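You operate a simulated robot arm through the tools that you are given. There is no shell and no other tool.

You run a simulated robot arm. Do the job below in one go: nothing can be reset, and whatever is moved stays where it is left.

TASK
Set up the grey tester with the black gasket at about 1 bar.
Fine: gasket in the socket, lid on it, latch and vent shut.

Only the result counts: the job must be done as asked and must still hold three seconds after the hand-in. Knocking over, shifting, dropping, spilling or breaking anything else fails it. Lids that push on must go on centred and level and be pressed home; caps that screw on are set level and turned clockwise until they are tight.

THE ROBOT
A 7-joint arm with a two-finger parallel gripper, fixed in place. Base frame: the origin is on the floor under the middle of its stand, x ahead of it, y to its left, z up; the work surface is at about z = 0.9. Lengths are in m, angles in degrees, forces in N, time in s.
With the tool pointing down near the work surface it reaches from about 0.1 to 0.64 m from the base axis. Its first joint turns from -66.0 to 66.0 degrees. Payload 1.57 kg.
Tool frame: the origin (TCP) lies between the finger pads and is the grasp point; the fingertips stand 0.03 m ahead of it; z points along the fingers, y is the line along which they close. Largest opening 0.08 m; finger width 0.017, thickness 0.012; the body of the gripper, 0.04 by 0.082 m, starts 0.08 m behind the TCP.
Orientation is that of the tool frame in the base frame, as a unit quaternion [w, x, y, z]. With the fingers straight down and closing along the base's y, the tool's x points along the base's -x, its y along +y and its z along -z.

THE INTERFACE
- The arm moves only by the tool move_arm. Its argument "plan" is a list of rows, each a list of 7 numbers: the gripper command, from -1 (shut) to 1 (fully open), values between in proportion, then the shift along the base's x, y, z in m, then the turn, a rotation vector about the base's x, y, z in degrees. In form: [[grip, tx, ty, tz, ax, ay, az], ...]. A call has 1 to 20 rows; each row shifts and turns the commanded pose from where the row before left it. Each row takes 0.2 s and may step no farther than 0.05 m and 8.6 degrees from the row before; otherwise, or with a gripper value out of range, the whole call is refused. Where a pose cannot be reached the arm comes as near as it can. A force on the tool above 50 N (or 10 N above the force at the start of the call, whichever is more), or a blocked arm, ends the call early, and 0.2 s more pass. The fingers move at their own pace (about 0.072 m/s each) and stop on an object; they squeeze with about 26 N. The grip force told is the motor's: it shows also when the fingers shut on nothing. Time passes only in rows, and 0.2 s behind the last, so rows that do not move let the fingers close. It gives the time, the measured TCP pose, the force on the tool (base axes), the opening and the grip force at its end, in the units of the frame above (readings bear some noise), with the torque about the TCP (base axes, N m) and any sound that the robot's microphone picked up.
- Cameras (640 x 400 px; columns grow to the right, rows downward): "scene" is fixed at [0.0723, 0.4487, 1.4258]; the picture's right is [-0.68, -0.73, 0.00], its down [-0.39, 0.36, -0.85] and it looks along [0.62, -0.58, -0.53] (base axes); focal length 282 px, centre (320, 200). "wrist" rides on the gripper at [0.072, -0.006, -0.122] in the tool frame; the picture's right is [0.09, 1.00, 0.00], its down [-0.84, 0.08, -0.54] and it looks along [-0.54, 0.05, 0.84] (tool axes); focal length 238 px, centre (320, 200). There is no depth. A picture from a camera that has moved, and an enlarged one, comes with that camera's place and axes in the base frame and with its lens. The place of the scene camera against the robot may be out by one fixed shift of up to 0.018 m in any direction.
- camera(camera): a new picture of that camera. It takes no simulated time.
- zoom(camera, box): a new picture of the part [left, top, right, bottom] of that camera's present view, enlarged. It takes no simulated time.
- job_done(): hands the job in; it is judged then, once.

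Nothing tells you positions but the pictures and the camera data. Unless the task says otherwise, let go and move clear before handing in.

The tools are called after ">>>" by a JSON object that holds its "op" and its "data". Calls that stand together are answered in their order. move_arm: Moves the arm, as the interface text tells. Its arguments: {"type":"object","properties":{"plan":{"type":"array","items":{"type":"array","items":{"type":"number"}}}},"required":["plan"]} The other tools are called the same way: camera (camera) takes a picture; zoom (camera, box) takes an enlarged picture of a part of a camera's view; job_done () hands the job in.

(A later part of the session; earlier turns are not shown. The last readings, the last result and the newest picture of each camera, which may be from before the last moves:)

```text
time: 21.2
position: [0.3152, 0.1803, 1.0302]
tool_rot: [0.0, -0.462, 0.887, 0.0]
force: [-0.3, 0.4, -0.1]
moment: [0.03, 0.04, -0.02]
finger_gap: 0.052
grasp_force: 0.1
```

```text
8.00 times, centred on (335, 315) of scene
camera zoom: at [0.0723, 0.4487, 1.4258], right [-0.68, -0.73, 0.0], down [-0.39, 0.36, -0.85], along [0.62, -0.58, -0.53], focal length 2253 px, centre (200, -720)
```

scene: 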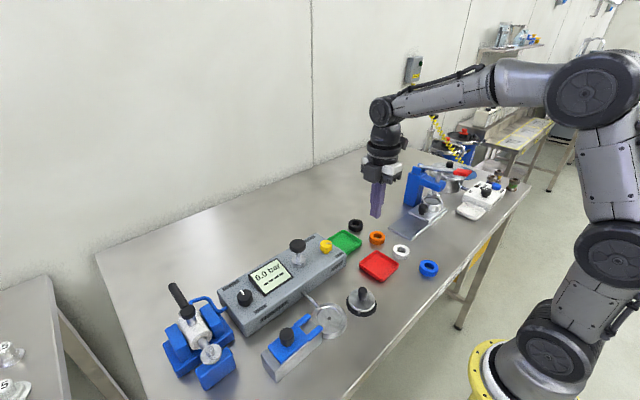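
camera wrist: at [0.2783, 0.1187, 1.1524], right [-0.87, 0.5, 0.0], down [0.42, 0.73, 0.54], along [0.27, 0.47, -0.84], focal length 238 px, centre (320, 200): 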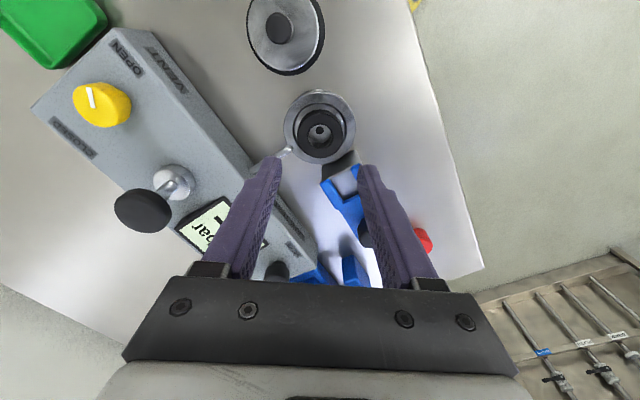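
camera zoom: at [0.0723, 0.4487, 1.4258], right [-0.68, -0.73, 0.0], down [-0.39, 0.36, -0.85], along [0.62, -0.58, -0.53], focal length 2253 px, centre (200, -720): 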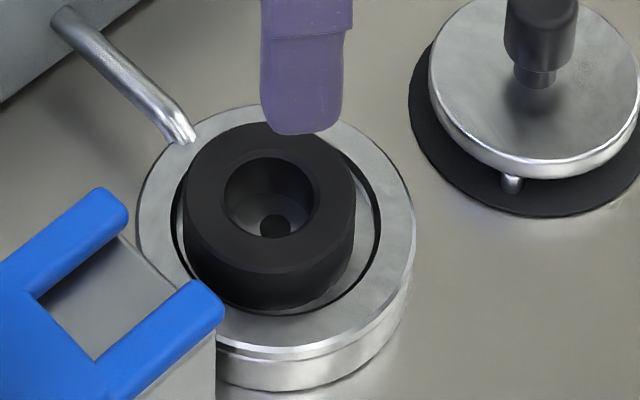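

The gasket sits flat in the recess, within about 1.5 mm of centre. Next I'll go above the lid and measure its knob.

>>> {"op": "move_arm", "data": {"plan": [[0.3, -0.0059, -0.0282, 0, 0, 0, 0], [0.3, -0.0059, -0.0282, 0, 0, 0, 0], [0.3, -0.0059, -0.0282, 0, 0, 0, 0], [0.3, 0, 0, 0, 0, 0, 0]]}}

>>> {"op": "camera", "data": {"camera": "wrist"}}

>>> {"op": "zoom", "data": {"camera": "wrist", "box": [260, 80, 380, 180]}}

>>> {"op": "zoom", "data": {"camera": "scene", "box": [335, 270, 395, 320]}}

```text
time: 22.2
position: [0.2972, 0.0946, 1.0271]
tool_rot: [0.0, -0.462, 0.887, 0.0]
force: [-0.2, 0.3, 0.3]
moment: [0.02, 0.0, 0.0]
finger_gap: 0.052
grasp_force: 0.0
```

```text
taken
camera wrist: at [0.2598, 0.0326, 1.1502], right [-0.87, 0.5, 0.0], down [0.42, 0.73, 0.54], along [0.27, 0.47, -0.84], focal length 238 px, centre (320, 200)
```

wrist: 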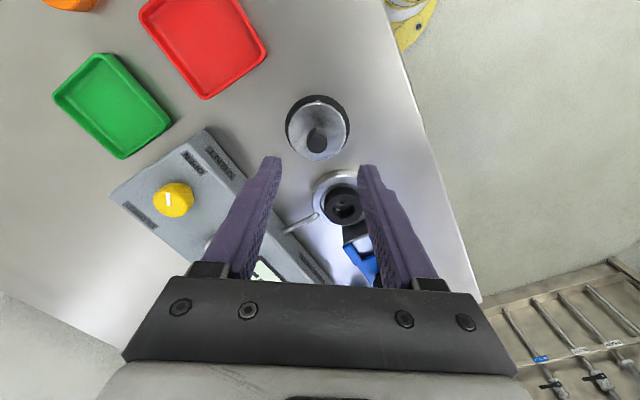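

```text
4.00 times, centred on (320, 130) of wrist
camera zoom: at [0.2598, 0.0326, 1.1502], right [-0.87, 0.5, 0.0], down [0.42, 0.73, 0.54], along [0.27, 0.47, -0.84], focal length 953 px, centre (320, 480)
```

zoom: 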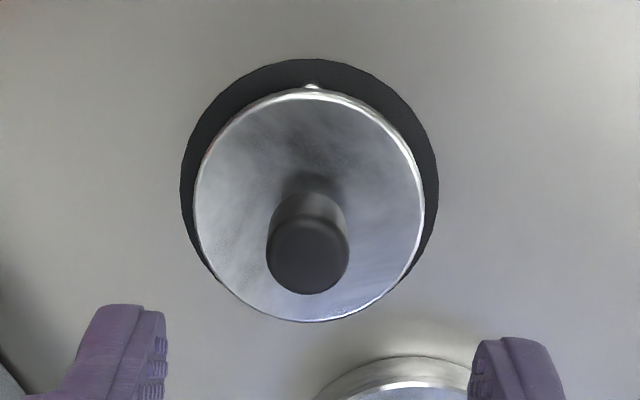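

```text
8.00 times, centred on (365, 295) of scene
camera zoom: at [0.0723, 0.4487, 1.4258], right [-0.68, -0.73, 0.0], down [-0.39, 0.36, -0.85], along [0.62, -0.58, -0.53], focal length 2253 px, centre (-40, -560)
```

zoom: 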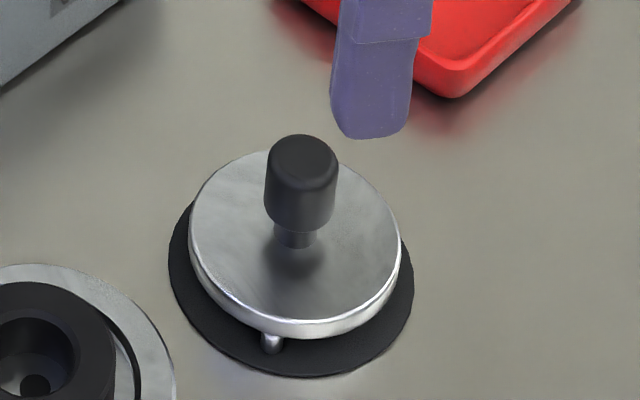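

The lid knob (18 mm across) is about 2 mm off the gripper's middle. I'll shift over it, descend so the fingertips stay just above the disc, and close on the knob.

>>> {"op": "move_arm", "data": {"plan": [[0.3, 0.0017, -0.001, -0.025, 0, 0, 0], [0.3, 0, 0, -0.025, 0, 0, 0], [0.3, 0, 0, -0.02, 0, 0, 0], [0, 0, 0, -0.007, 0, 0, 0], [0, 0, 0, 0, 0, 0, 0]]}}

>>> {"op": "zoom", "data": {"camera": "wrist", "box": [260, 80, 380, 200]}}

>>> {"op": "zoom", "data": {"camera": "scene", "box": [335, 260, 395, 320]}}

```text
time: 23.4
position: [0.2986, 0.094, 0.9541]
tool_rot: [0.0, -0.462, 0.887, 0.0]
force: [-0.9, 0.1, 0.5]
moment: [0.02, 0.0, -0.02]
finger_gap: 0.0401
grasp_force: 0.0
```

```text
3.33 times, centred on (320, 140) of wrist
camera zoom: at [0.2621, 0.0318, 1.0747], right [-0.87, 0.5, 0.0], down [0.42, 0.73, 0.54], along [0.27, 0.47, -0.84], focal length 794 px, centre (320, 400)
```

zoom: 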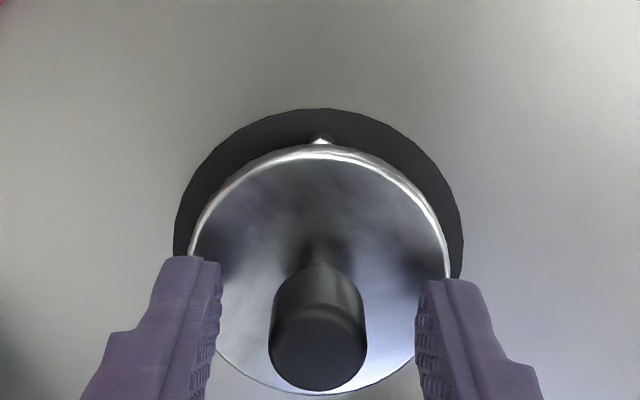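

```text
6.67 times, centred on (365, 290) of scene
camera zoom: at [0.0723, 0.4487, 1.4258], right [-0.68, -0.73, 0.0], down [-0.39, 0.36, -0.85], along [0.62, -0.58, -0.53], focal length 1877 px, centre (20, -400)
```

zoom: 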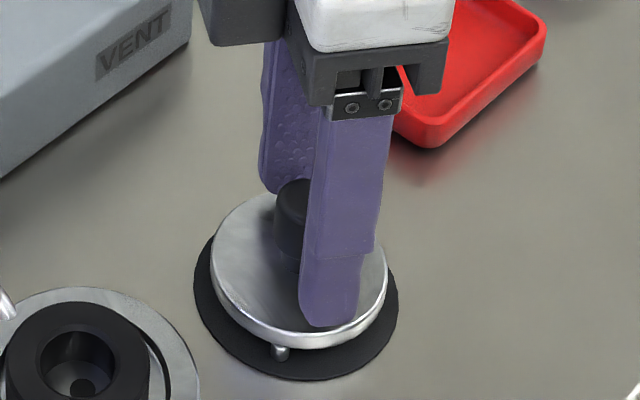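

The knob is centred between the fingers. I'll close on it and lift the lid straight up.

>>> {"op": "move_arm", "data": {"plan": [[0, 0, 0, -0.0015, 0, 0, 0], [-0.4, 0, 0, 0, 0, 0, 0], [-1, 0, 0, 0, 0, 0, 0], [-1, 0, 0, 0, 0, 0, 0], [-1, 0, 0, 0, 0, 0, 0], [-1, 0, 0, 0.005, 0, 0, 0], [-1, 0, 0, 0.015, 0, 0, 0], [-1, 0, 0, 0.025, 0, 0, 0], [-1, 0, 0, 0.03, 0, 0, 0], [-1, 0, 0, 0, 0, 0, 0]]}}

>>> {"op": "zoom", "data": {"camera": "wrist", "box": [240, 80, 400, 200]}}

>>> {"op": "zoom", "data": {"camera": "scene", "box": [325, 225, 405, 315]}}

```text
time: 25.6
position: [0.3, 0.0946, 1.0279]
tool_rot: [-0.001, -0.462, 0.887, 0.001]
force: [0.5, 0.0, -1.3]
moment: [0.0, 0.01, -0.01]
finger_gap: 0.018
grasp_force: 26.0
```

```text
3.33 times, centred on (320, 140) of wrist
camera zoom: at [0.2634, 0.0321, 1.15], right [-0.87, 0.5, 0.0], down [0.42, 0.73, 0.54], along [0.27, 0.47, -0.84], focal length 794 px, centre (320, 400)
```

zoom: 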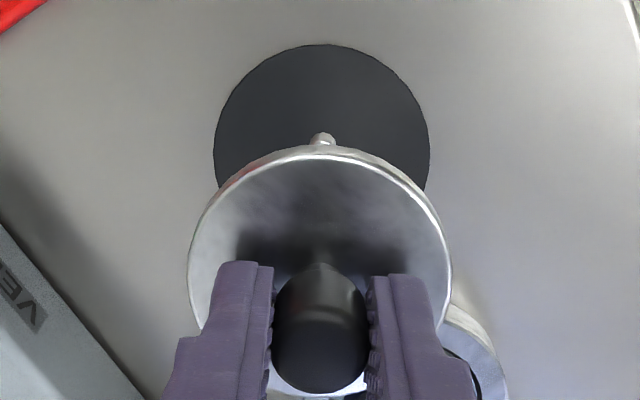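

```text
4.44 times, centred on (365, 270) of scene
camera zoom: at [0.0723, 0.4487, 1.4258], right [-0.68, -0.73, 0.0], down [-0.39, 0.36, -0.85], along [0.62, -0.58, -0.53], focal length 1251 px, centre (120, -111)
```

zoom: 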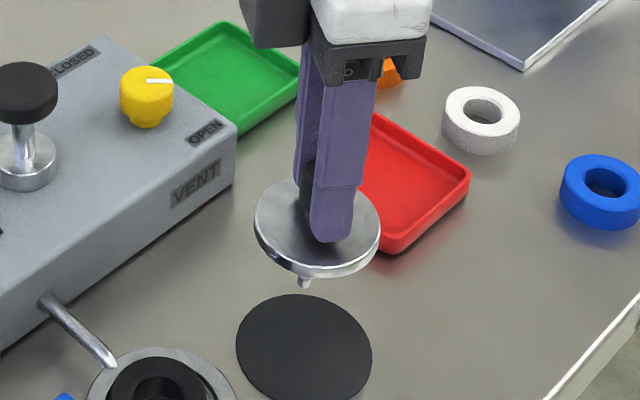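

The pins are attached to the lid after all: three legs near its rim. I'll lift it high and tilt it towards the scene camera to see the underside before placing it.

>>> {"op": "move_arm", "data": {"plan": [[-1, 0.01, 0.001, 0.044, 0, 0, 0], [-1, 0.01, 0.001, 0.044, 0, 0, 0], [-1, 0.01, 0.001, 0.044, 0, 0, 0], [-1, 0.01, 0.001, 0.044, 0, 0, 0], [-1, 0.01, 0.001, 0.044, 0, 0, 0], [-1, 0, 0, 0, 5.44, 5.84, 0], [-1, 0, 0, 0, 5.44, 5.84, 0], [-1, 0, 0, 0, 5.44, 5.84, 0], [-1, 0, 0, 0, 5.44, 5.84, 0], [-1, 0, 0, 0, 5.44, 5.84, 0], [-1, 0, 0, 0, 5.44, 5.84, 0], [-1, 0, 0, 0, 5.44, 5.84, 0], [-1, 0, 0, 0, 0, 0, 0]]}}

>>> {"op": "camera", "data": {"camera": "scene"}}

```text
time: 28.4
position: [0.3277, 0.0999, 1.1968]
tool_rot: [-0.125, -0.427, 0.823, 0.353]
force: [-0.2, 0.1, -2.1]
moment: [-0.05, 0.0, 0.0]
finger_gap: 0.0179
grasp_force: 26.6
out of reach, approached as far as the arm can: row 8, 9, 10, 11, 12
```

```text
taken
```

scene: 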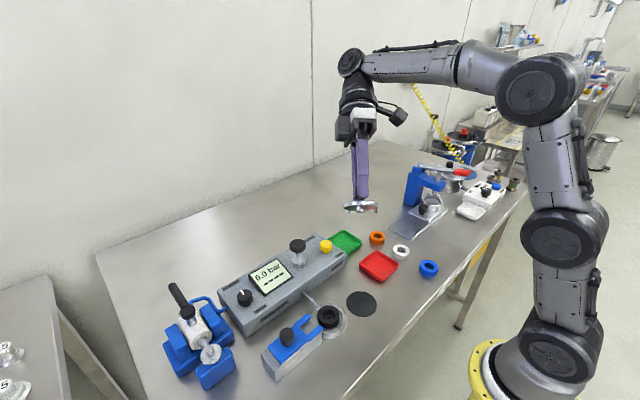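

>>> {"op": "zoom", "data": {"camera": "scene", "box": [335, 185, 385, 225]}}

>>> {"op": "camera", "data": {"camera": "wrist"}}

```text
10.00 times, centred on (360, 205) of scene
camera zoom: at [0.0723, 0.4487, 1.4258], right [-0.68, -0.73, 0.0], down [-0.39, 0.36, -0.85], along [0.62, -0.58, -0.53], focal length 2816 px, centre (-80, 150)
```

zoom: 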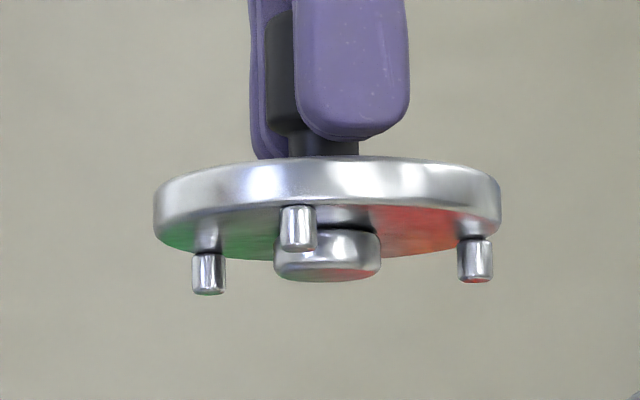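

```text
taken
camera wrist: at [0.3491, -0.017, 1.2715], right [-0.67, 0.31, 0.68], down [0.73, 0.44, 0.52], along [-0.13, 0.84, -0.52], focal length 238 px, centre (320, 200)
```

wrist: 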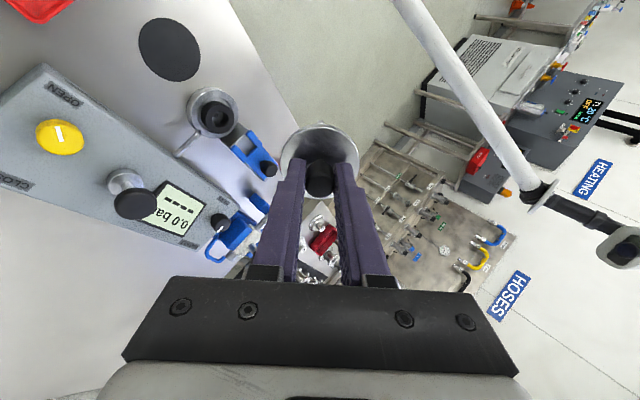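

The underside has a central boss that fits the gasket's hole and three 7 mm feet, so I'll place the lid centred on the socket. First I'll tilt it back upright in steps and check the pose.

>>> {"op": "move_arm", "data": {"plan": [[-1, 0, 0, 0, -5.44, -5.84, 0], [-1, 0, 0, 0, -5.44, -5.84, 0], [-1, 0, 0, 0, -5.44, -5.84, 0], [-1, 0, 0, 0, -5.44, -5.84, 0], [-1, 0, 0, 0, 0, 0, 0]]}}

```text
time: 29.6
position: [0.3285, 0.1007, 1.1953]
tool_rot: [-0.034, -0.46, 0.882, 0.098]
force: [0.0, -0.8, -1.8]
moment: [0.0, 0.02, 0.0]
finger_gap: 0.0178
grasp_force: 26.4
```

>>> {"op": "move_arm", "data": {"plan": [[-1, 0, 0, 0, -4.085, -4.33, -0.045], [-1, 0, 0, 0, -4.085, -4.33, -0.045], [-1, 0, 0, 0, 0, 0, 0]]}}

```text
time: 30.4
position: [0.3278, 0.101, 1.1958]
tool_rot: [0.0, -0.462, 0.887, 0.0]
force: [-0.1, -0.3, -1.7]
moment: [0.01, -0.01, 0.02]
finger_gap: 0.018
grasp_force: 25.8
```

It's upright again. I'll move to above the socket.

>>> {"op": "move_arm", "data": {"plan": [[-1, -0.0028, 0.0159, -0.033, 0, 0, 0], [-1, -0.0028, 0.0159, -0.033, 0, 0, 0], [-1, -0.0028, 0.0159, -0.033, 0, 0, 0], [-1, -0.0028, 0.0159, -0.033, 0, 0, 0], [-1, -0.0028, 0.0159, -0.033, 0, 0, 0], [-1, 0, 0, 0, 0, 0, 0]]}}

>>> {"op": "zoom", "data": {"camera": "wrist", "box": [230, 60, 410, 190]}}

>>> {"op": "zoom", "data": {"camera": "scene", "box": [290, 240, 380, 345]}}

```text
time: 31.8
position: [0.3147, 0.1787, 1.0309]
tool_rot: [-0.001, -0.461, 0.888, 0.001]
force: [0.4, -0.2, -1.2]
moment: [-0.02, -0.02, 0.0]
finger_gap: 0.0179
grasp_force: 26.3
```

```text
3.08 times, centred on (320, 125) of wrist
camera zoom: at [0.2779, 0.1161, 1.1526], right [-0.87, 0.5, 0.0], down [0.42, 0.73, 0.54], along [0.27, 0.47, -0.84], focal length 733 px, centre (320, 431)
```

zoom: 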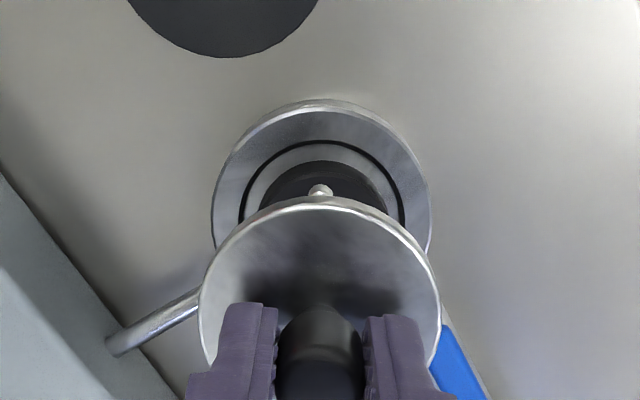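

```text
3.81 times, centred on (335, 292) of scene
camera zoom: at [0.0723, 0.4487, 1.4258], right [-0.68, -0.73, 0.0], down [-0.39, 0.36, -0.85], along [0.62, -0.58, -0.53], focal length 1073 px, centre (263, -152)
```

zoom: 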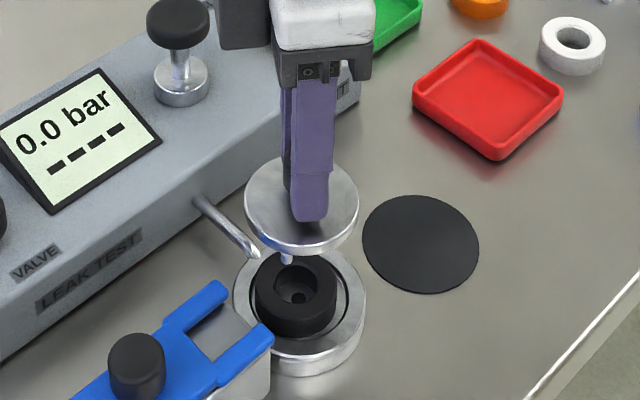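

>>> {"op": "zoom", "data": {"camera": "wrist", "box": [260, 110, 380, 210]}}

>>> {"op": "zoom", "data": {"camera": "scene", "box": [310, 270, 360, 330]}}

```text
4.00 times, centred on (320, 160) of wrist
camera zoom: at [0.2779, 0.1161, 1.1526], right [-0.87, 0.5, 0.0], down [0.42, 0.73, 0.54], along [0.27, 0.47, -0.84], focal length 953 px, centre (320, 360)
```

zoom: 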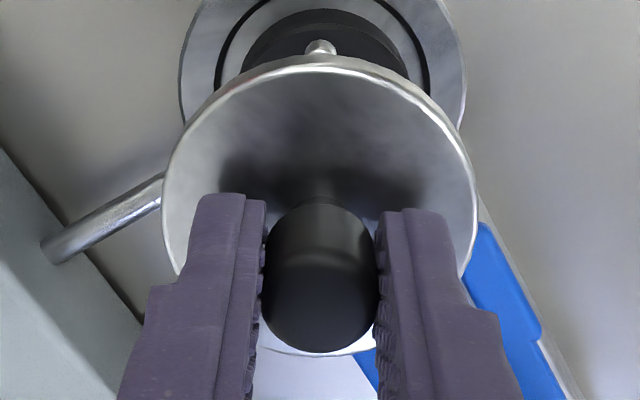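

```text
6.67 times, centred on (335, 300) of scene
camera zoom: at [0.0723, 0.4487, 1.4258], right [-0.68, -0.73, 0.0], down [-0.39, 0.36, -0.85], along [0.62, -0.58, -0.53], focal length 1877 px, centre (220, -467)
```

zoom: 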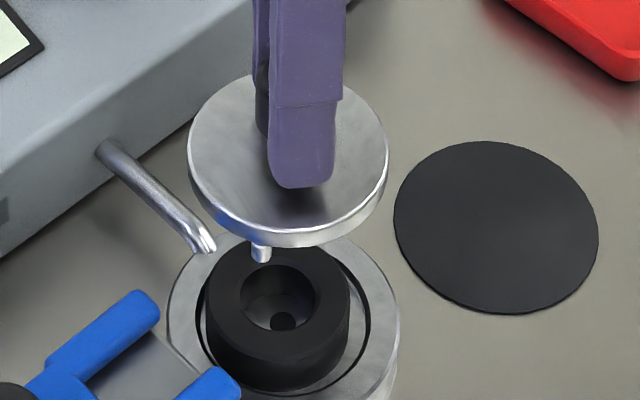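

I'm close to aligned. I'll correct about 2 mm in y, lower to a few millimetres above the gasket, and compare edges again.

>>> {"op": "move_arm", "data": {"plan": [[-1, -0.0006, 0.0019, -0.02, 0, 0, 0], [-1, 0, 0, -0.02, 0, 0, 0], [-1, 0, 0, -0.01, 0, 0, 0], [-1, 0, 0, 0, 0, 0, 0]]}}

>>> {"op": "zoom", "data": {"camera": "wrist", "box": [260, 90, 380, 190]}}

>>> {"op": "zoom", "data": {"camera": "scene", "box": [305, 285, 355, 335]}}

```text
time: 32.8
position: [0.3142, 0.1801, 0.9808]
tool_rot: [-0.001, -0.461, 0.887, 0.001]
force: [0.5, 0.3, -1.1]
moment: [0.03, 0.01, -0.01]
finger_gap: 0.0181
grasp_force: 25.5
```

```text
4.00 times, centred on (320, 140) of wrist
camera zoom: at [0.2776, 0.1182, 1.1024], right [-0.87, 0.5, 0.0], down [0.42, 0.73, 0.54], along [0.27, 0.47, -0.84], focal length 953 px, centre (320, 440)
```

zoom: 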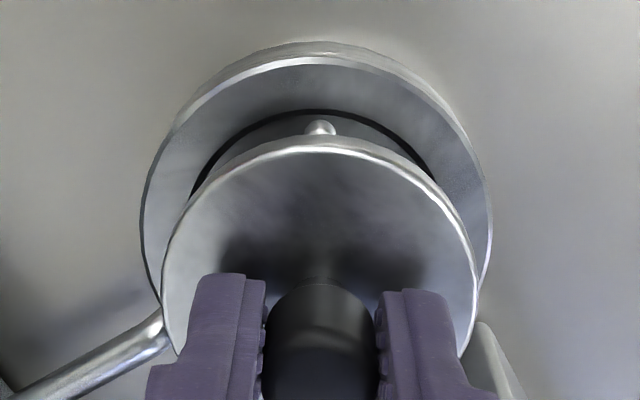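

```text
8.00 times, centred on (330, 310) of scene
camera zoom: at [0.0723, 0.4487, 1.4258], right [-0.68, -0.73, 0.0], down [-0.39, 0.36, -0.85], along [0.62, -0.58, -0.53], focal length 2253 px, centre (240, -680)
```

zoom: 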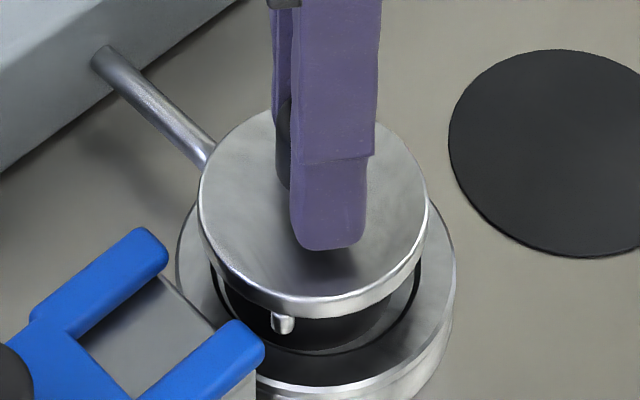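

The lid is roughly 1.3 mm too far from the wrist camera side. I'll correct that and lower it in small steps until it touches the gasket.

>>> {"op": "move_arm", "data": {"plan": [[-1, -0.0002, -0.0014, -0.002, 0, 0, 0], [-1, 0, 0, -0.003, 0, 0, 0], [-1, 0, 0, -0.002, 0, 0, 0], [-1, 0, 0, -0.001, 0, 0, 0], [-1, 0, 0, 0, 0, 0, 0]]}}

>>> {"op": "zoom", "data": {"camera": "wrist", "box": [260, 90, 380, 190]}}

>>> {"op": "zoom", "data": {"camera": "scene", "box": [305, 285, 355, 335]}}

```text
time: 34.0
position: [0.3134, 0.1791, 0.9742]
tool_rot: [0.001, -0.461, 0.887, 0.001]
force: [-3.1, -5.9, 11.9]
moment: [-0.21, 0.11, -0.03]
finger_gap: 0.0181
grasp_force: 25.6
```

```text
4.00 times, centred on (320, 140) of wrist
camera zoom: at [0.2762, 0.1168, 1.0955], right [-0.87, 0.5, 0.0], down [0.42, 0.73, 0.54], along [0.27, 0.47, -0.84], focal length 953 px, centre (320, 440)
```

zoom: 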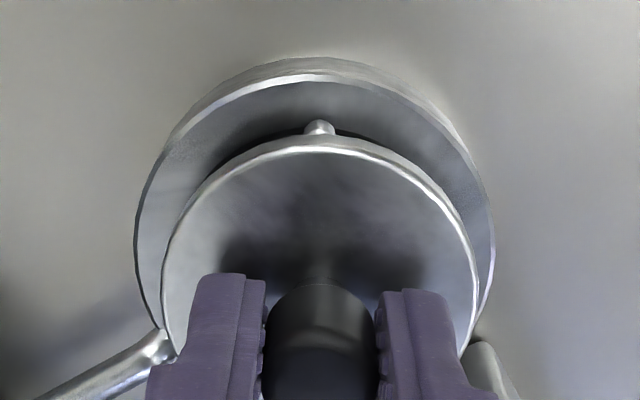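

```text
8.00 times, centred on (330, 310) of scene
camera zoom: at [0.0721, 0.4485, 1.4259], right [-0.68, -0.73, 0.0], down [-0.39, 0.36, -0.85], along [0.62, -0.58, -0.53], focal length 2253 px, centre (240, -680)
```

zoom: 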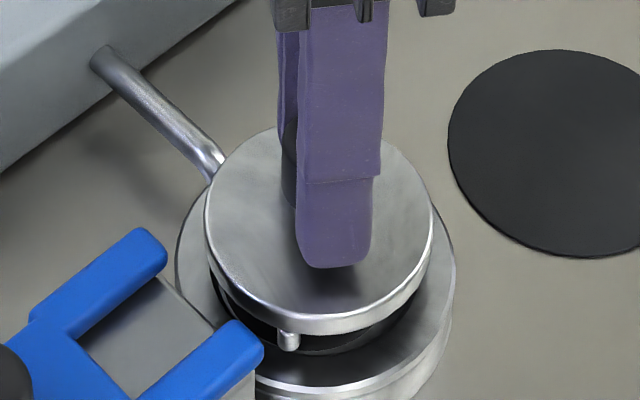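

I've made contact at about 12 N with the TCP at z ≈ 0.974. I'll look closely to see whether the disc is resting on the gasket or the boss has caught its edge.

>>> {"op": "zoom", "data": {"camera": "scene", "box": [315, 300, 350, 330]}}

>>> {"op": "zoom", "data": {"camera": "wrist", "box": [275, 90, 365, 140]}}

```text
13.33 times, centred on (332, 315) of scene
camera zoom: at [0.0721, 0.4485, 1.4259], right [-0.68, -0.73, 0.0], down [-0.39, 0.36, -0.85], along [0.62, -0.58, -0.53], focal length 3754 px, centre (153, -1333)
```

zoom: 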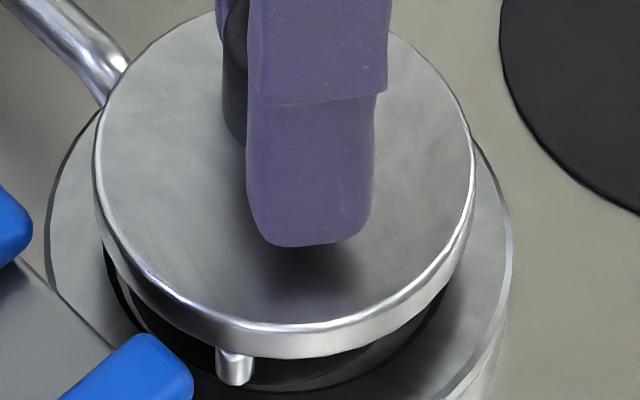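

```text
7.11 times, centred on (320, 115) of wrist
camera zoom: at [0.2762, 0.1168, 1.0955], right [-0.87, 0.5, 0.0], down [0.42, 0.73, 0.54], along [0.27, 0.47, -0.84], focal length 1695 px, centre (320, 804)
```

zoom: 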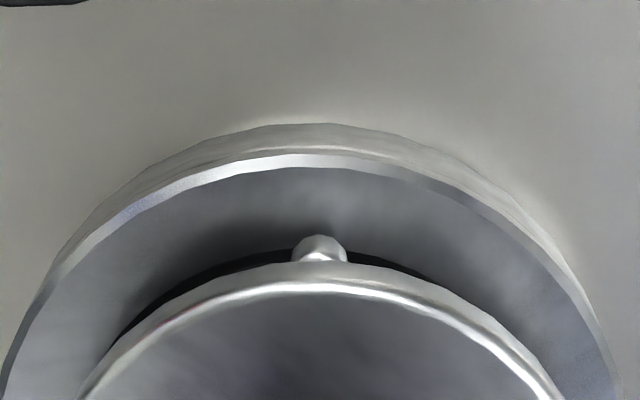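

>>> {"op": "move_arm", "data": {"plan": [[-1, 0, 0, 0.003, 0, 0, 0], [-1, 0, 0, 0.002, 0, 0, 0], [-1, 0, 0, 0, 0, 0, 0]]}}

>>> {"op": "zoom", "data": {"camera": "wrist", "box": [260, 90, 380, 190]}}

```text
time: 34.8
position: [0.3142, 0.1807, 0.9774]
tool_rot: [-0.001, -0.461, 0.887, 0.001]
force: [0.5, 0.0, -1.8]
moment: [0.01, -0.02, 0.02]
finger_gap: 0.018
grasp_force: 26.0
```

```text
4.00 times, centred on (320, 140) of wrist
camera zoom: at [0.2759, 0.1176, 1.099], right [-0.87, 0.5, 0.0], down [0.42, 0.73, 0.54], along [0.27, 0.47, -0.84], focal length 953 px, centre (320, 440)
```

zoom: 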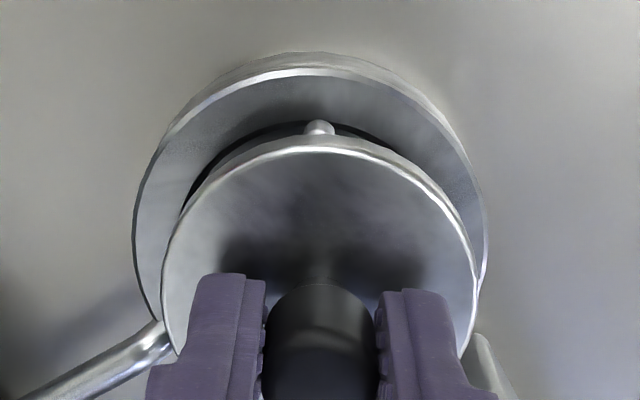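

Contact was slightly off because the gasket sits about 2.5 mm from the socket centre, towards +y. I'll move the lid over the gasket's own centre first, and re-check lateral alignment.

>>> {"op": "move_arm", "data": {"plan": [[-1, 0.001, 0.0006, 0, 0, 0, 0], [-1, 0.001, 0.0006, 0, 0, 0, 0], [-1, 0, 0, 0, 0, 0, 0]]}}

>>> {"op": "zoom", "data": {"camera": "wrist", "box": [260, 90, 380, 190]}}

>>> {"op": "zoom", "data": {"camera": "scene", "box": [310, 295, 355, 335]}}

```text
time: 35.6
position: [0.3144, 0.1821, 0.9771]
tool_rot: [0.0, -0.461, 0.887, 0.001]
force: [-0.1, -0.3, -1.7]
moment: [-0.02, -0.01, 0.01]
finger_gap: 0.0181
grasp_force: 25.8
```

```text
4.00 times, centred on (320, 140) of wrist
camera zoom: at [0.2783, 0.1186, 1.0989], right [-0.87, 0.5, 0.0], down [0.42, 0.73, 0.54], along [0.27, 0.47, -0.84], focal length 953 px, centre (320, 440)
```

zoom: 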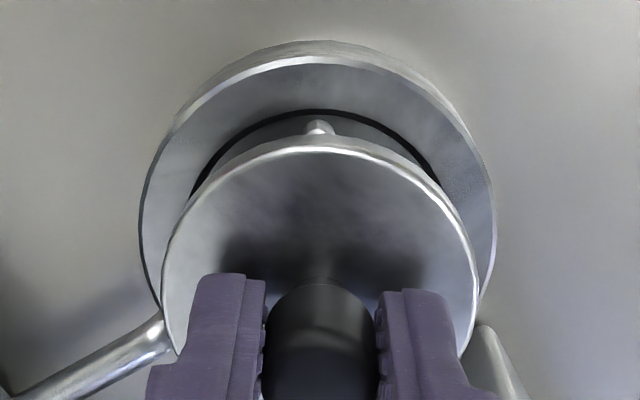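

```text
10.00 times, centred on (332, 315) of scene
camera zoom: at [0.0723, 0.4487, 1.4258], right [-0.68, -0.73, 0.0], down [-0.39, 0.36, -0.85], along [0.62, -0.58, -0.53], focal length 2816 px, centre (195, -950)
```

zoom: 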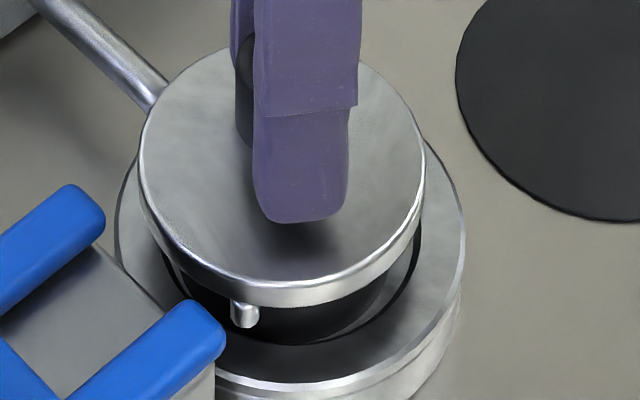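

The lid should now be over the gasket centre. I'll lower it gently and watch the contact height.

>>> {"op": "move_arm", "data": {"plan": [[-1, 0, 0, -0.002, 0, 0, 0], [-1, 0, 0, -0.0015, 0, 0, 0], [-1, 0, 0, 0, 0, 0, 0]]}}

```text
time: 36.4
position: [0.3146, 0.1819, 0.9732]
tool_rot: [0.001, -0.461, 0.887, 0.0]
force: [-1.9, -2.0, 8.0]
moment: [-0.02, 0.09, 0.0]
finger_gap: 0.018
grasp_force: 25.4
```

>>> {"op": "zoom", "data": {"camera": "scene", "box": [315, 305, 350, 330]}}

>>> {"op": "zoom", "data": {"camera": "wrist", "box": [275, 90, 365, 150]}}

```text
16.00 times, centred on (332, 318) of scene
camera zoom: at [0.0721, 0.4486, 1.4258], right [-0.68, -0.73, 0.0], down [-0.39, 0.36, -0.85], along [0.62, -0.58, -0.53], focal length 4505 px, centre (120, -1680)
```

zoom: 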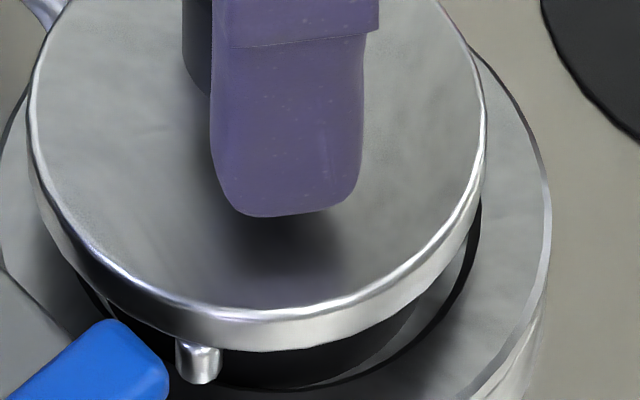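

```text
6.67 times, centred on (320, 120) of wrist
camera zoom: at [0.2779, 0.1188, 1.0955], right [-0.87, 0.5, 0.0], down [0.42, 0.73, 0.54], along [0.27, 0.47, -0.84], focal length 1589 px, centre (320, 733)
```

zoom: 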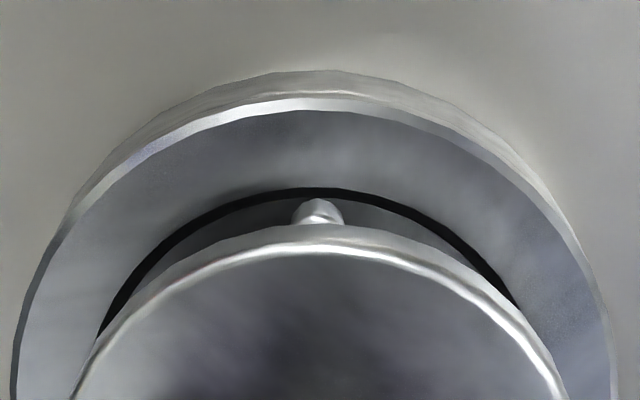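

The contact height matches the disc lying on the gasket with the boss in its hole (disc top about 0.934, just below the fork at about 0.936). I'll drag the lid and gasket about 2 mm back towards the socket centre under light contact.

>>> {"op": "move_arm", "data": {"plan": [[-1, -0.0005, -0.0012, 0.0005, 0, 0, 0], [-1, -0.0005, -0.0012, 0, 0, 0, 0], [-1, 0, 0, 0, 0, 0, 0]]}}

>>> {"op": "zoom", "data": {"camera": "wrist", "box": [260, 90, 380, 190]}}

>>> {"op": "zoom", "data": {"camera": "scene", "box": [310, 295, 355, 335]}}

```text
time: 37.2
position: [0.3134, 0.1789, 0.9743]
tool_rot: [0.0, -0.461, 0.888, 0.001]
force: [1.9, 1.3, 1.1]
moment: [0.12, -0.15, 0.02]
finger_gap: 0.0179
grasp_force: 25.9
```

```text
4.00 times, centred on (320, 140) of wrist
camera zoom: at [0.2769, 0.1167, 1.0956], right [-0.87, 0.5, 0.0], down [0.42, 0.73, 0.54], along [0.27, 0.47, -0.84], focal length 953 px, centre (320, 440)
```

zoom: 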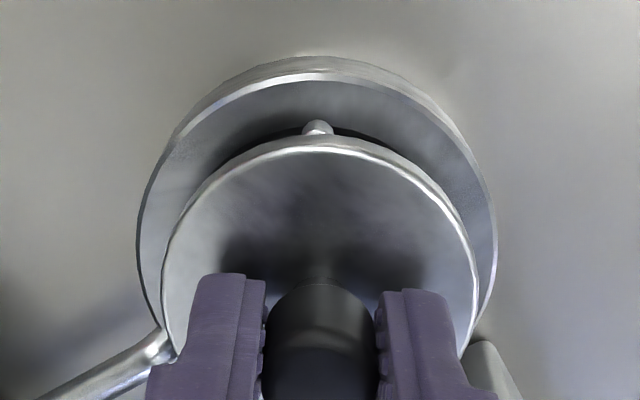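

```text
10.00 times, centred on (332, 315) of scene
camera zoom: at [0.0723, 0.4488, 1.4258], right [-0.68, -0.73, 0.0], down [-0.39, 0.36, -0.85], along [0.62, -0.58, -0.53], focal length 2816 px, centre (195, -950)
```

zoom: 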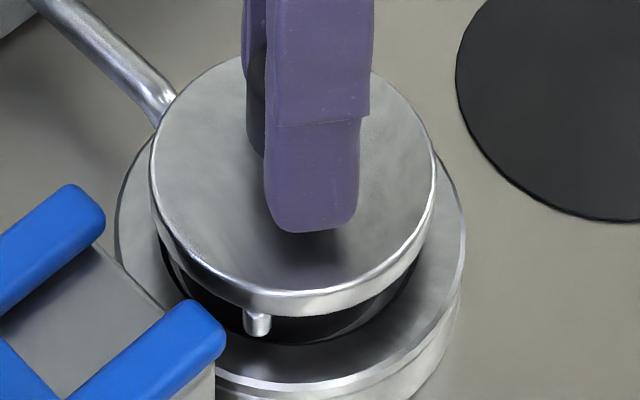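

The lid is centred on the socket within about 1 mm. I'll press down gently while still gripping, to seat it.

>>> {"op": "move_arm", "data": {"plan": [[-1, 0, 0, -0.001, 0, 0, 0], [-1, 0, 0, -0.001, 0, 0, 0], [-1, 0, 0, -0.001, 0, 0, 0], [-1, 0, 0, 0, 0, 0, 0]]}}

>>> {"op": "zoom", "data": {"camera": "scene", "box": [310, 295, 355, 335]}}

```text
time: 38.2
position: [0.3142, 0.1798, 0.9712]
tool_rot: [0.001, -0.461, 0.888, 0.0]
force: [-5.7, 4.3, 16.6]
moment: [0.15, 0.08, -0.04]
finger_gap: 0.0183
grasp_force: 25.9
```

```text
10.00 times, centred on (332, 315) of scene
camera zoom: at [0.072, 0.4487, 1.4258], right [-0.68, -0.73, 0.0], down [-0.39, 0.36, -0.85], along [0.62, -0.58, -0.53], focal length 2816 px, centre (195, -950)
```

zoom: 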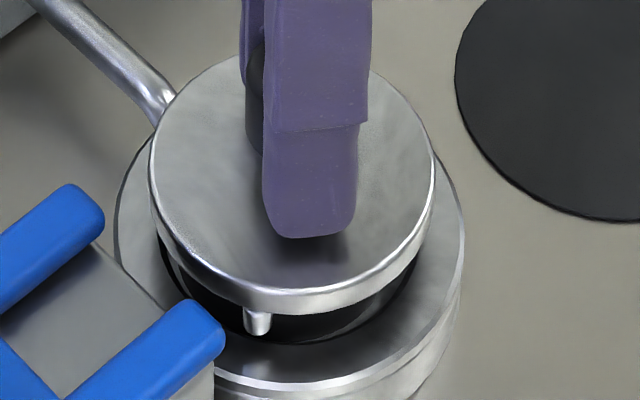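

The lid is firmly seated and the fingers have begun to slip slightly on the knob. I'll unload, open a little and rise straight up.

>>> {"op": "move_arm", "data": {"plan": [[-1, 0, 0, 0.0015, 0, 0, 0], [-0.2, 0, 0, 0, 0, 0, 0], [-0.2, 0, 0, 0, 0, 0, 0], [-0.2, 0, 0, 0.01, 0, 0, 0], [-0.2, 0, 0, 0.03, 0, 0, 0], [-0.2, 0, 0, 0.03, 0, 0, 0], [-0.2, 0, 0, 0, 0, 0, 0]]}}

>>> {"op": "camera", "data": {"camera": "wrist"}}

>>> {"op": "zoom", "data": {"camera": "wrist", "box": [260, 80, 380, 180]}}

>>> {"op": "zoom", "data": {"camera": "scene", "box": [305, 285, 365, 340]}}

```text
time: 39.8
position: [0.3152, 0.1773, 1.0431]
tool_rot: [-0.001, -0.46, 0.888, 0.001]
force: [0.8, -0.7, 0.7]
moment: [0.0, -0.01, -0.02]
finger_gap: 0.0321
grasp_force: 0.1
```

```text
taken
camera wrist: at [0.2786, 0.1145, 1.1647], right [-0.87, 0.5, 0.0], down [0.42, 0.73, 0.54], along [0.27, 0.47, -0.84], focal length 238 px, centre (320, 200)
```

wrist: 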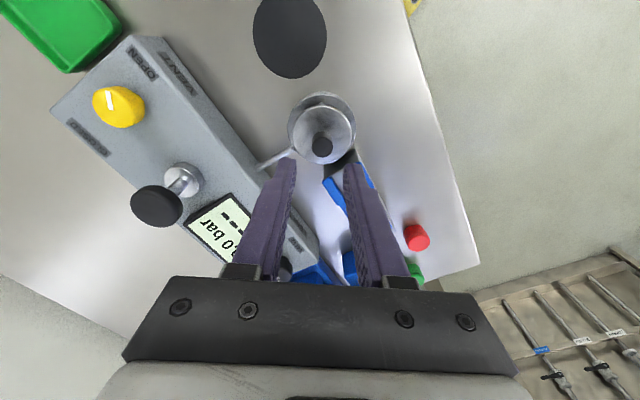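

```text
4.00 times, centred on (320, 130) of wrist
camera zoom: at [0.2786, 0.1145, 1.1647], right [-0.87, 0.5, 0.0], down [0.42, 0.73, 0.54], along [0.27, 0.47, -0.84], focal length 953 px, centre (320, 480)
```

zoom: 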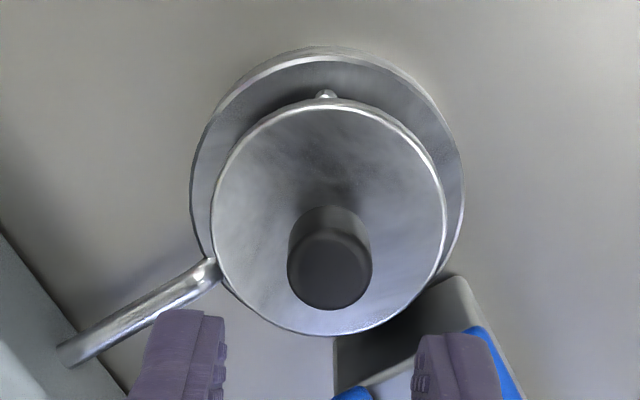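

```text
7.27 times, centred on (335, 312) of scene
camera zoom: at [0.0723, 0.4487, 1.4258], right [-0.68, -0.73, 0.0], down [-0.39, 0.36, -0.85], along [0.62, -0.58, -0.53], focal length 2048 px, centre (211, -618)
```

zoom: 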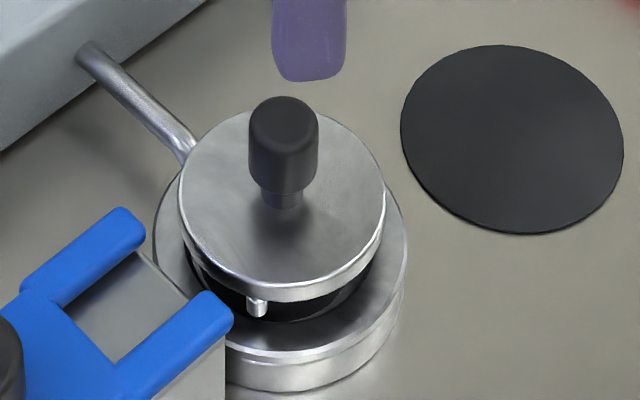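

The lid sits level and centred within about 1 mm. Next is the latch: I'll turn the gripper back so the fingers close along y, and go above the latch's black knob near (0.314, 0.289).

>>> {"op": "move_arm", "data": {"plan": [[0.1, -0.0002, 0.016, 0.001, 0, 0, -7.86], [0.1, -0.0002, 0.016, 0.001, 0, 0, -7.86], [0.1, -0.0002, 0.016, 0.001, 0, 0, -7.86], [0.1, -0.0002, 0.016, 0.001, 0, 0, -7.86], [0.1, -0.0002, 0.016, 0.001, 0, 0, -7.86], [0.1, -0.0002, 0.016, 0.001, 0, 0, -7.86], [0.1, -0.0002, 0.016, 0.001, 0, 0, -7.84], [0.1, 0, 0, 0, 0, 0, 0]]}}

>>> {"op": "camera", "data": {"camera": "wrist"}}

>>> {"op": "zoom", "data": {"camera": "wrist", "box": [230, 60, 410, 190]}}

>>> {"op": "zoom", "data": {"camera": "scene", "box": [255, 290, 355, 385]}}

```text
time: 41.6
position: [0.3144, 0.2913, 1.0507]
tool_rot: [0.0, 0.003, 1.0, 0.001]
force: [-0.3, -0.5, -0.2]
moment: [-0.02, 0.0, -0.03]
finger_gap: 0.0439
grasp_force: 0.1
```

```text
taken
camera wrist: at [0.2407, 0.2858, 1.1728], right [-0.09, 1.0, 0.0], down [0.84, 0.07, 0.54], along [0.54, 0.05, -0.84], focal length 238 px, centre (320, 200)
```

wrist: 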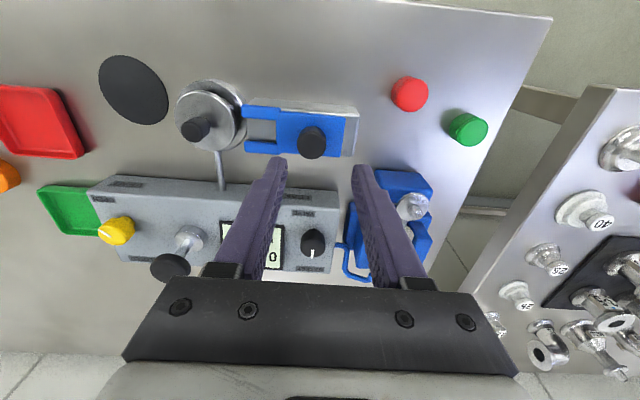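

```text
3.08 times, centred on (320, 125) of wrist
camera zoom: at [0.2407, 0.2858, 1.1728], right [-0.09, 1.0, 0.0], down [0.84, 0.07, 0.54], along [0.54, 0.05, -0.84], focal length 733 px, centre (320, 431)
```

zoom: 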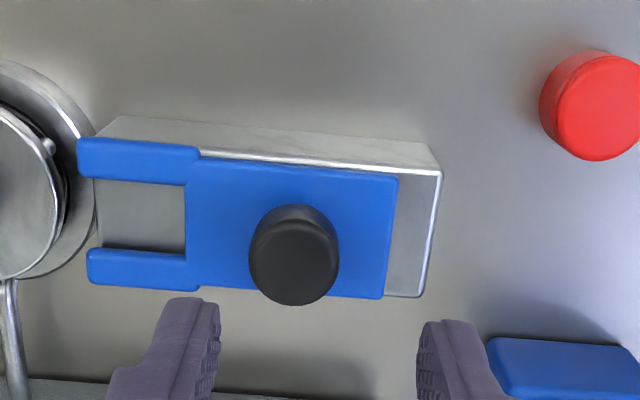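

```text
4.21 times, centred on (305, 338) of scene
camera zoom: at [0.0723, 0.4487, 1.4258], right [-0.68, -0.73, 0.0], down [-0.39, 0.36, -0.85], along [0.62, -0.58, -0.53], focal length 1186 px, centre (383, -379)
```

zoom: 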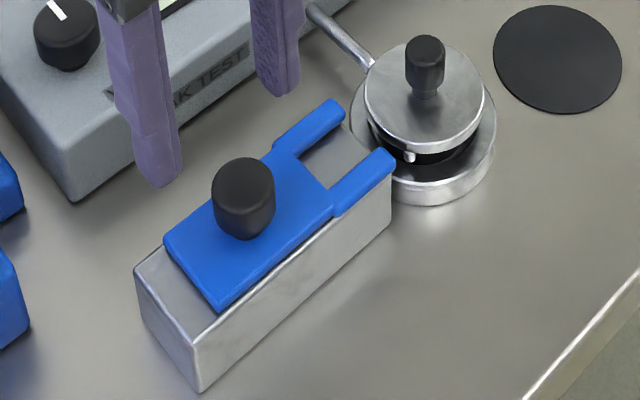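

The latch knob (26 mm across) is at about (0.315, 0.285), top near z = 0.969. The selector mark clearly points to the GASKET side. I'll descend and grip the latch knob.

>>> {"op": "move_arm", "data": {"plan": [[0.1, 0.002, -0.0068, -0.02, 0, 0, 0], [0.1, 0, 0, -0.025, 0, 0, 0], [0.1, 0, 0, -0.02, 0, 0, 0], [0.1, 0, 0, -0.007, 0, 0, 0], [0.1, 0, 0, 0, 0, 0, 0]]}}

>>> {"op": "zoom", "data": {"camera": "wrist", "box": [230, 80, 410, 210]}}

>>> {"op": "zoom", "data": {"camera": "scene", "box": [255, 290, 355, 385]}}

```text
time: 42.8
position: [0.3152, 0.285, 0.9787]
tool_rot: [0.0, 0.001, 1.0, 0.001]
force: [-1.8, -0.9, 6.8]
moment: [-0.22, 0.09, -0.07]
finger_gap: 0.0446
grasp_force: 0.3
```

```text
3.08 times, centred on (320, 145) of wrist
camera zoom: at [0.2418, 0.2787, 1.0991], right [-0.09, 1.0, 0.0], down [0.84, 0.07, 0.54], along [0.54, 0.05, -0.84], focal length 733 px, centre (320, 369)
```

zoom: 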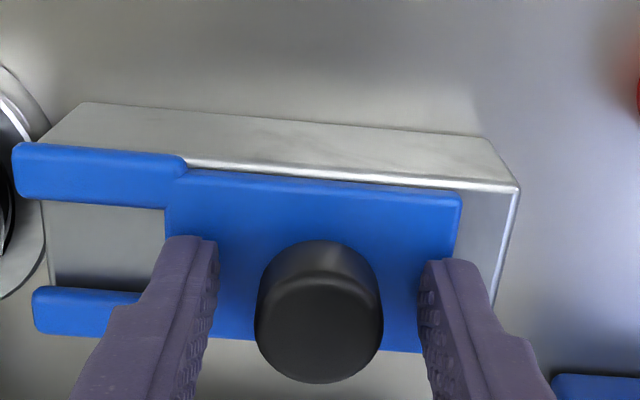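

```text
4.21 times, centred on (305, 338) of scene
camera zoom: at [0.0722, 0.4487, 1.4258], right [-0.68, -0.73, 0.0], down [-0.39, 0.36, -0.85], along [0.62, -0.58, -0.53], focal length 1186 px, centre (383, -379)
```

zoom: 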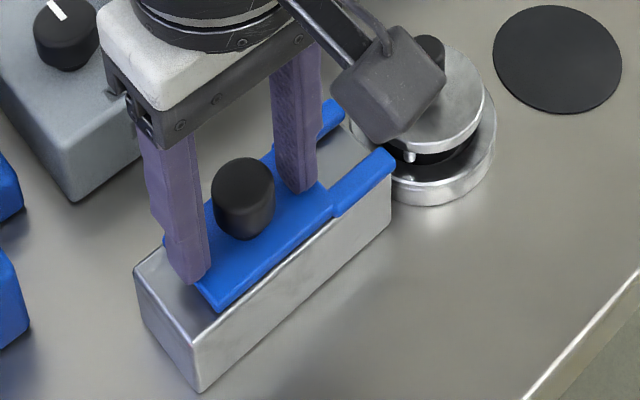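

The fingertips touch the slide plate (top about 0.947). I'll raise 3 mm and close on the knob.

>>> {"op": "move_arm", "data": {"plan": [[0.1, 0, 0, 0.003, 0, 0, 0], [-0.2, 0, 0, 0, 0, 0, 0], [-1, 0, 0, 0, 0, 0, 0], [-1, 0, 0, 0, 0, 0, 0], [-1, 0, 0, 0, 0, 0, 0]]}}

>>> {"op": "zoom", "data": {"camera": "wrist", "box": [180, 80, 410, 230]}}

```text
time: 44.0
position: [0.3146, 0.2849, 0.9806]
tool_rot: [0.0, 0.001, 1.0, 0.001]
force: [0.7, 1.1, -3.8]
moment: [0.01, -0.12, 0.0]
finger_gap: 0.0248
grasp_force: 36.6
```

```text
2.67 times, centred on (295, 155) of wrist
camera zoom: at [0.2419, 0.2782, 1.1016], right [-0.09, 1.0, 0.0], down [0.84, 0.08, 0.54], along [0.54, 0.05, -0.84], focal length 636 px, centre (387, 320)
```

zoom: 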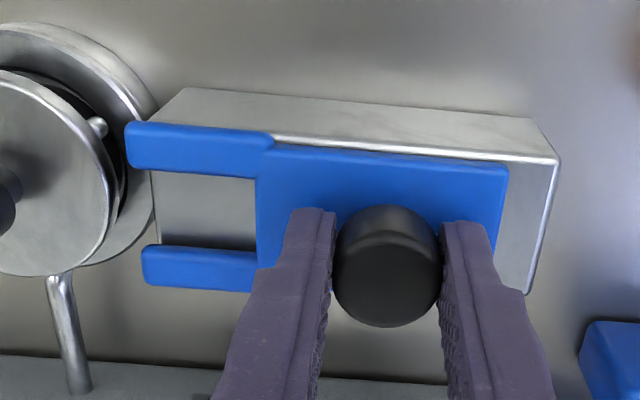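

I have the latch knob, and the fork slot lines up with the lid's knob. I'll slide it towards the socket in small steps and check the force.

>>> {"op": "move_arm", "data": {"plan": [[-1, 0, -0.004, 0, 0, 0, 0], [-1, 0, -0.004, 0, 0, 0, 0], [-1, 0, 0, 0, 0, 0, 0]]}}

>>> {"op": "zoom", "data": {"camera": "wrist", "box": [180, 80, 410, 230]}}

>>> {"op": "zoom", "data": {"camera": "scene", "box": [270, 285, 360, 370]}}

```text
time: 44.8
position: [0.3145, 0.2761, 0.9805]
tool_rot: [0.0, 0.001, 1.0, 0.0]
force: [4.7, -0.1, -8.6]
moment: [0.01, -0.27, -0.05]
finger_gap: 0.0248
grasp_force: 36.6
```

```text
2.67 times, centred on (295, 155) of wrist
camera zoom: at [0.2419, 0.2699, 1.1016], right [-0.09, 1.0, 0.0], down [0.84, 0.08, 0.54], along [0.54, 0.05, -0.84], focal length 636 px, centre (387, 320)
```

zoom: 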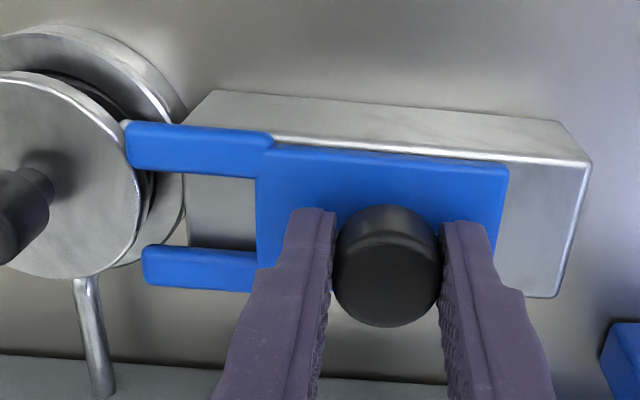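

```text
4.71 times, centred on (315, 328) of scene
camera zoom: at [0.0725, 0.4488, 1.4257], right [-0.68, -0.73, 0.0], down [-0.39, 0.36, -0.85], along [0.62, -0.58, -0.53], focal length 1325 px, centre (344, -400)
```

zoom: 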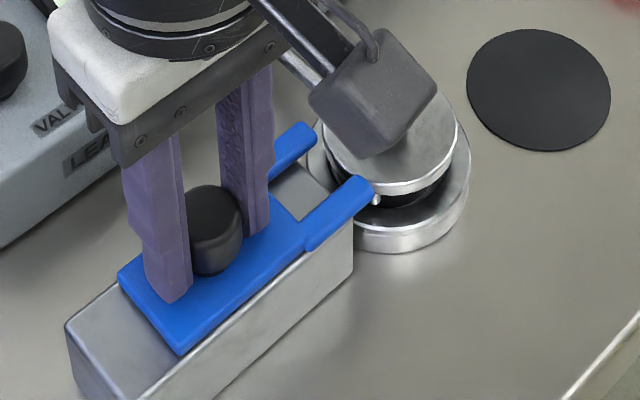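

It slides freely with no resistance along y. I'll continue in small steps over the lid's edge, relieving a little vertical pull.

>>> {"op": "move_arm", "data": {"plan": [[-1, 0, -0.003, -0.0005, 0, 0, 0], [-1, 0, -0.003, 0, 0, 0, 0], [-1, 0, -0.003, 0, 0, 0, 0], [-1, 0, 0, 0, 0, 0, 0]]}}

>>> {"op": "zoom", "data": {"camera": "wrist", "box": [180, 80, 410, 230]}}

>>> {"op": "zoom", "data": {"camera": "scene", "box": [280, 285, 370, 360]}}

```text
time: 45.8
position: [0.3155, 0.2667, 0.9802]
tool_rot: [0.0, 0.002, 1.0, 0.0]
force: [5.8, -0.7, -12.3]
moment: [0.05, -0.68, 0.04]
finger_gap: 0.025
grasp_force: 36.9
```

```text
2.67 times, centred on (295, 155) of wrist
camera zoom: at [0.242, 0.2607, 1.1017], right [-0.09, 1.0, 0.0], down [0.84, 0.08, 0.54], along [0.54, 0.05, -0.84], focal length 636 px, centre (387, 320)
```

zoom: 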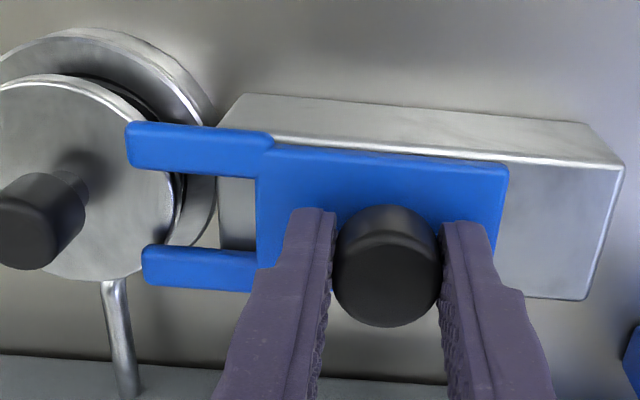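

```text
5.33 times, centred on (325, 322) of scene
camera zoom: at [0.0725, 0.4488, 1.4257], right [-0.68, -0.73, 0.0], down [-0.39, 0.36, -0.85], along [0.62, -0.58, -0.53], focal length 1502 px, centre (293, -453)
```

zoom: 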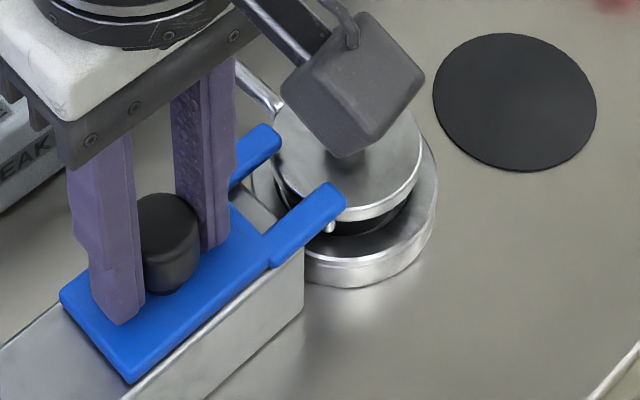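

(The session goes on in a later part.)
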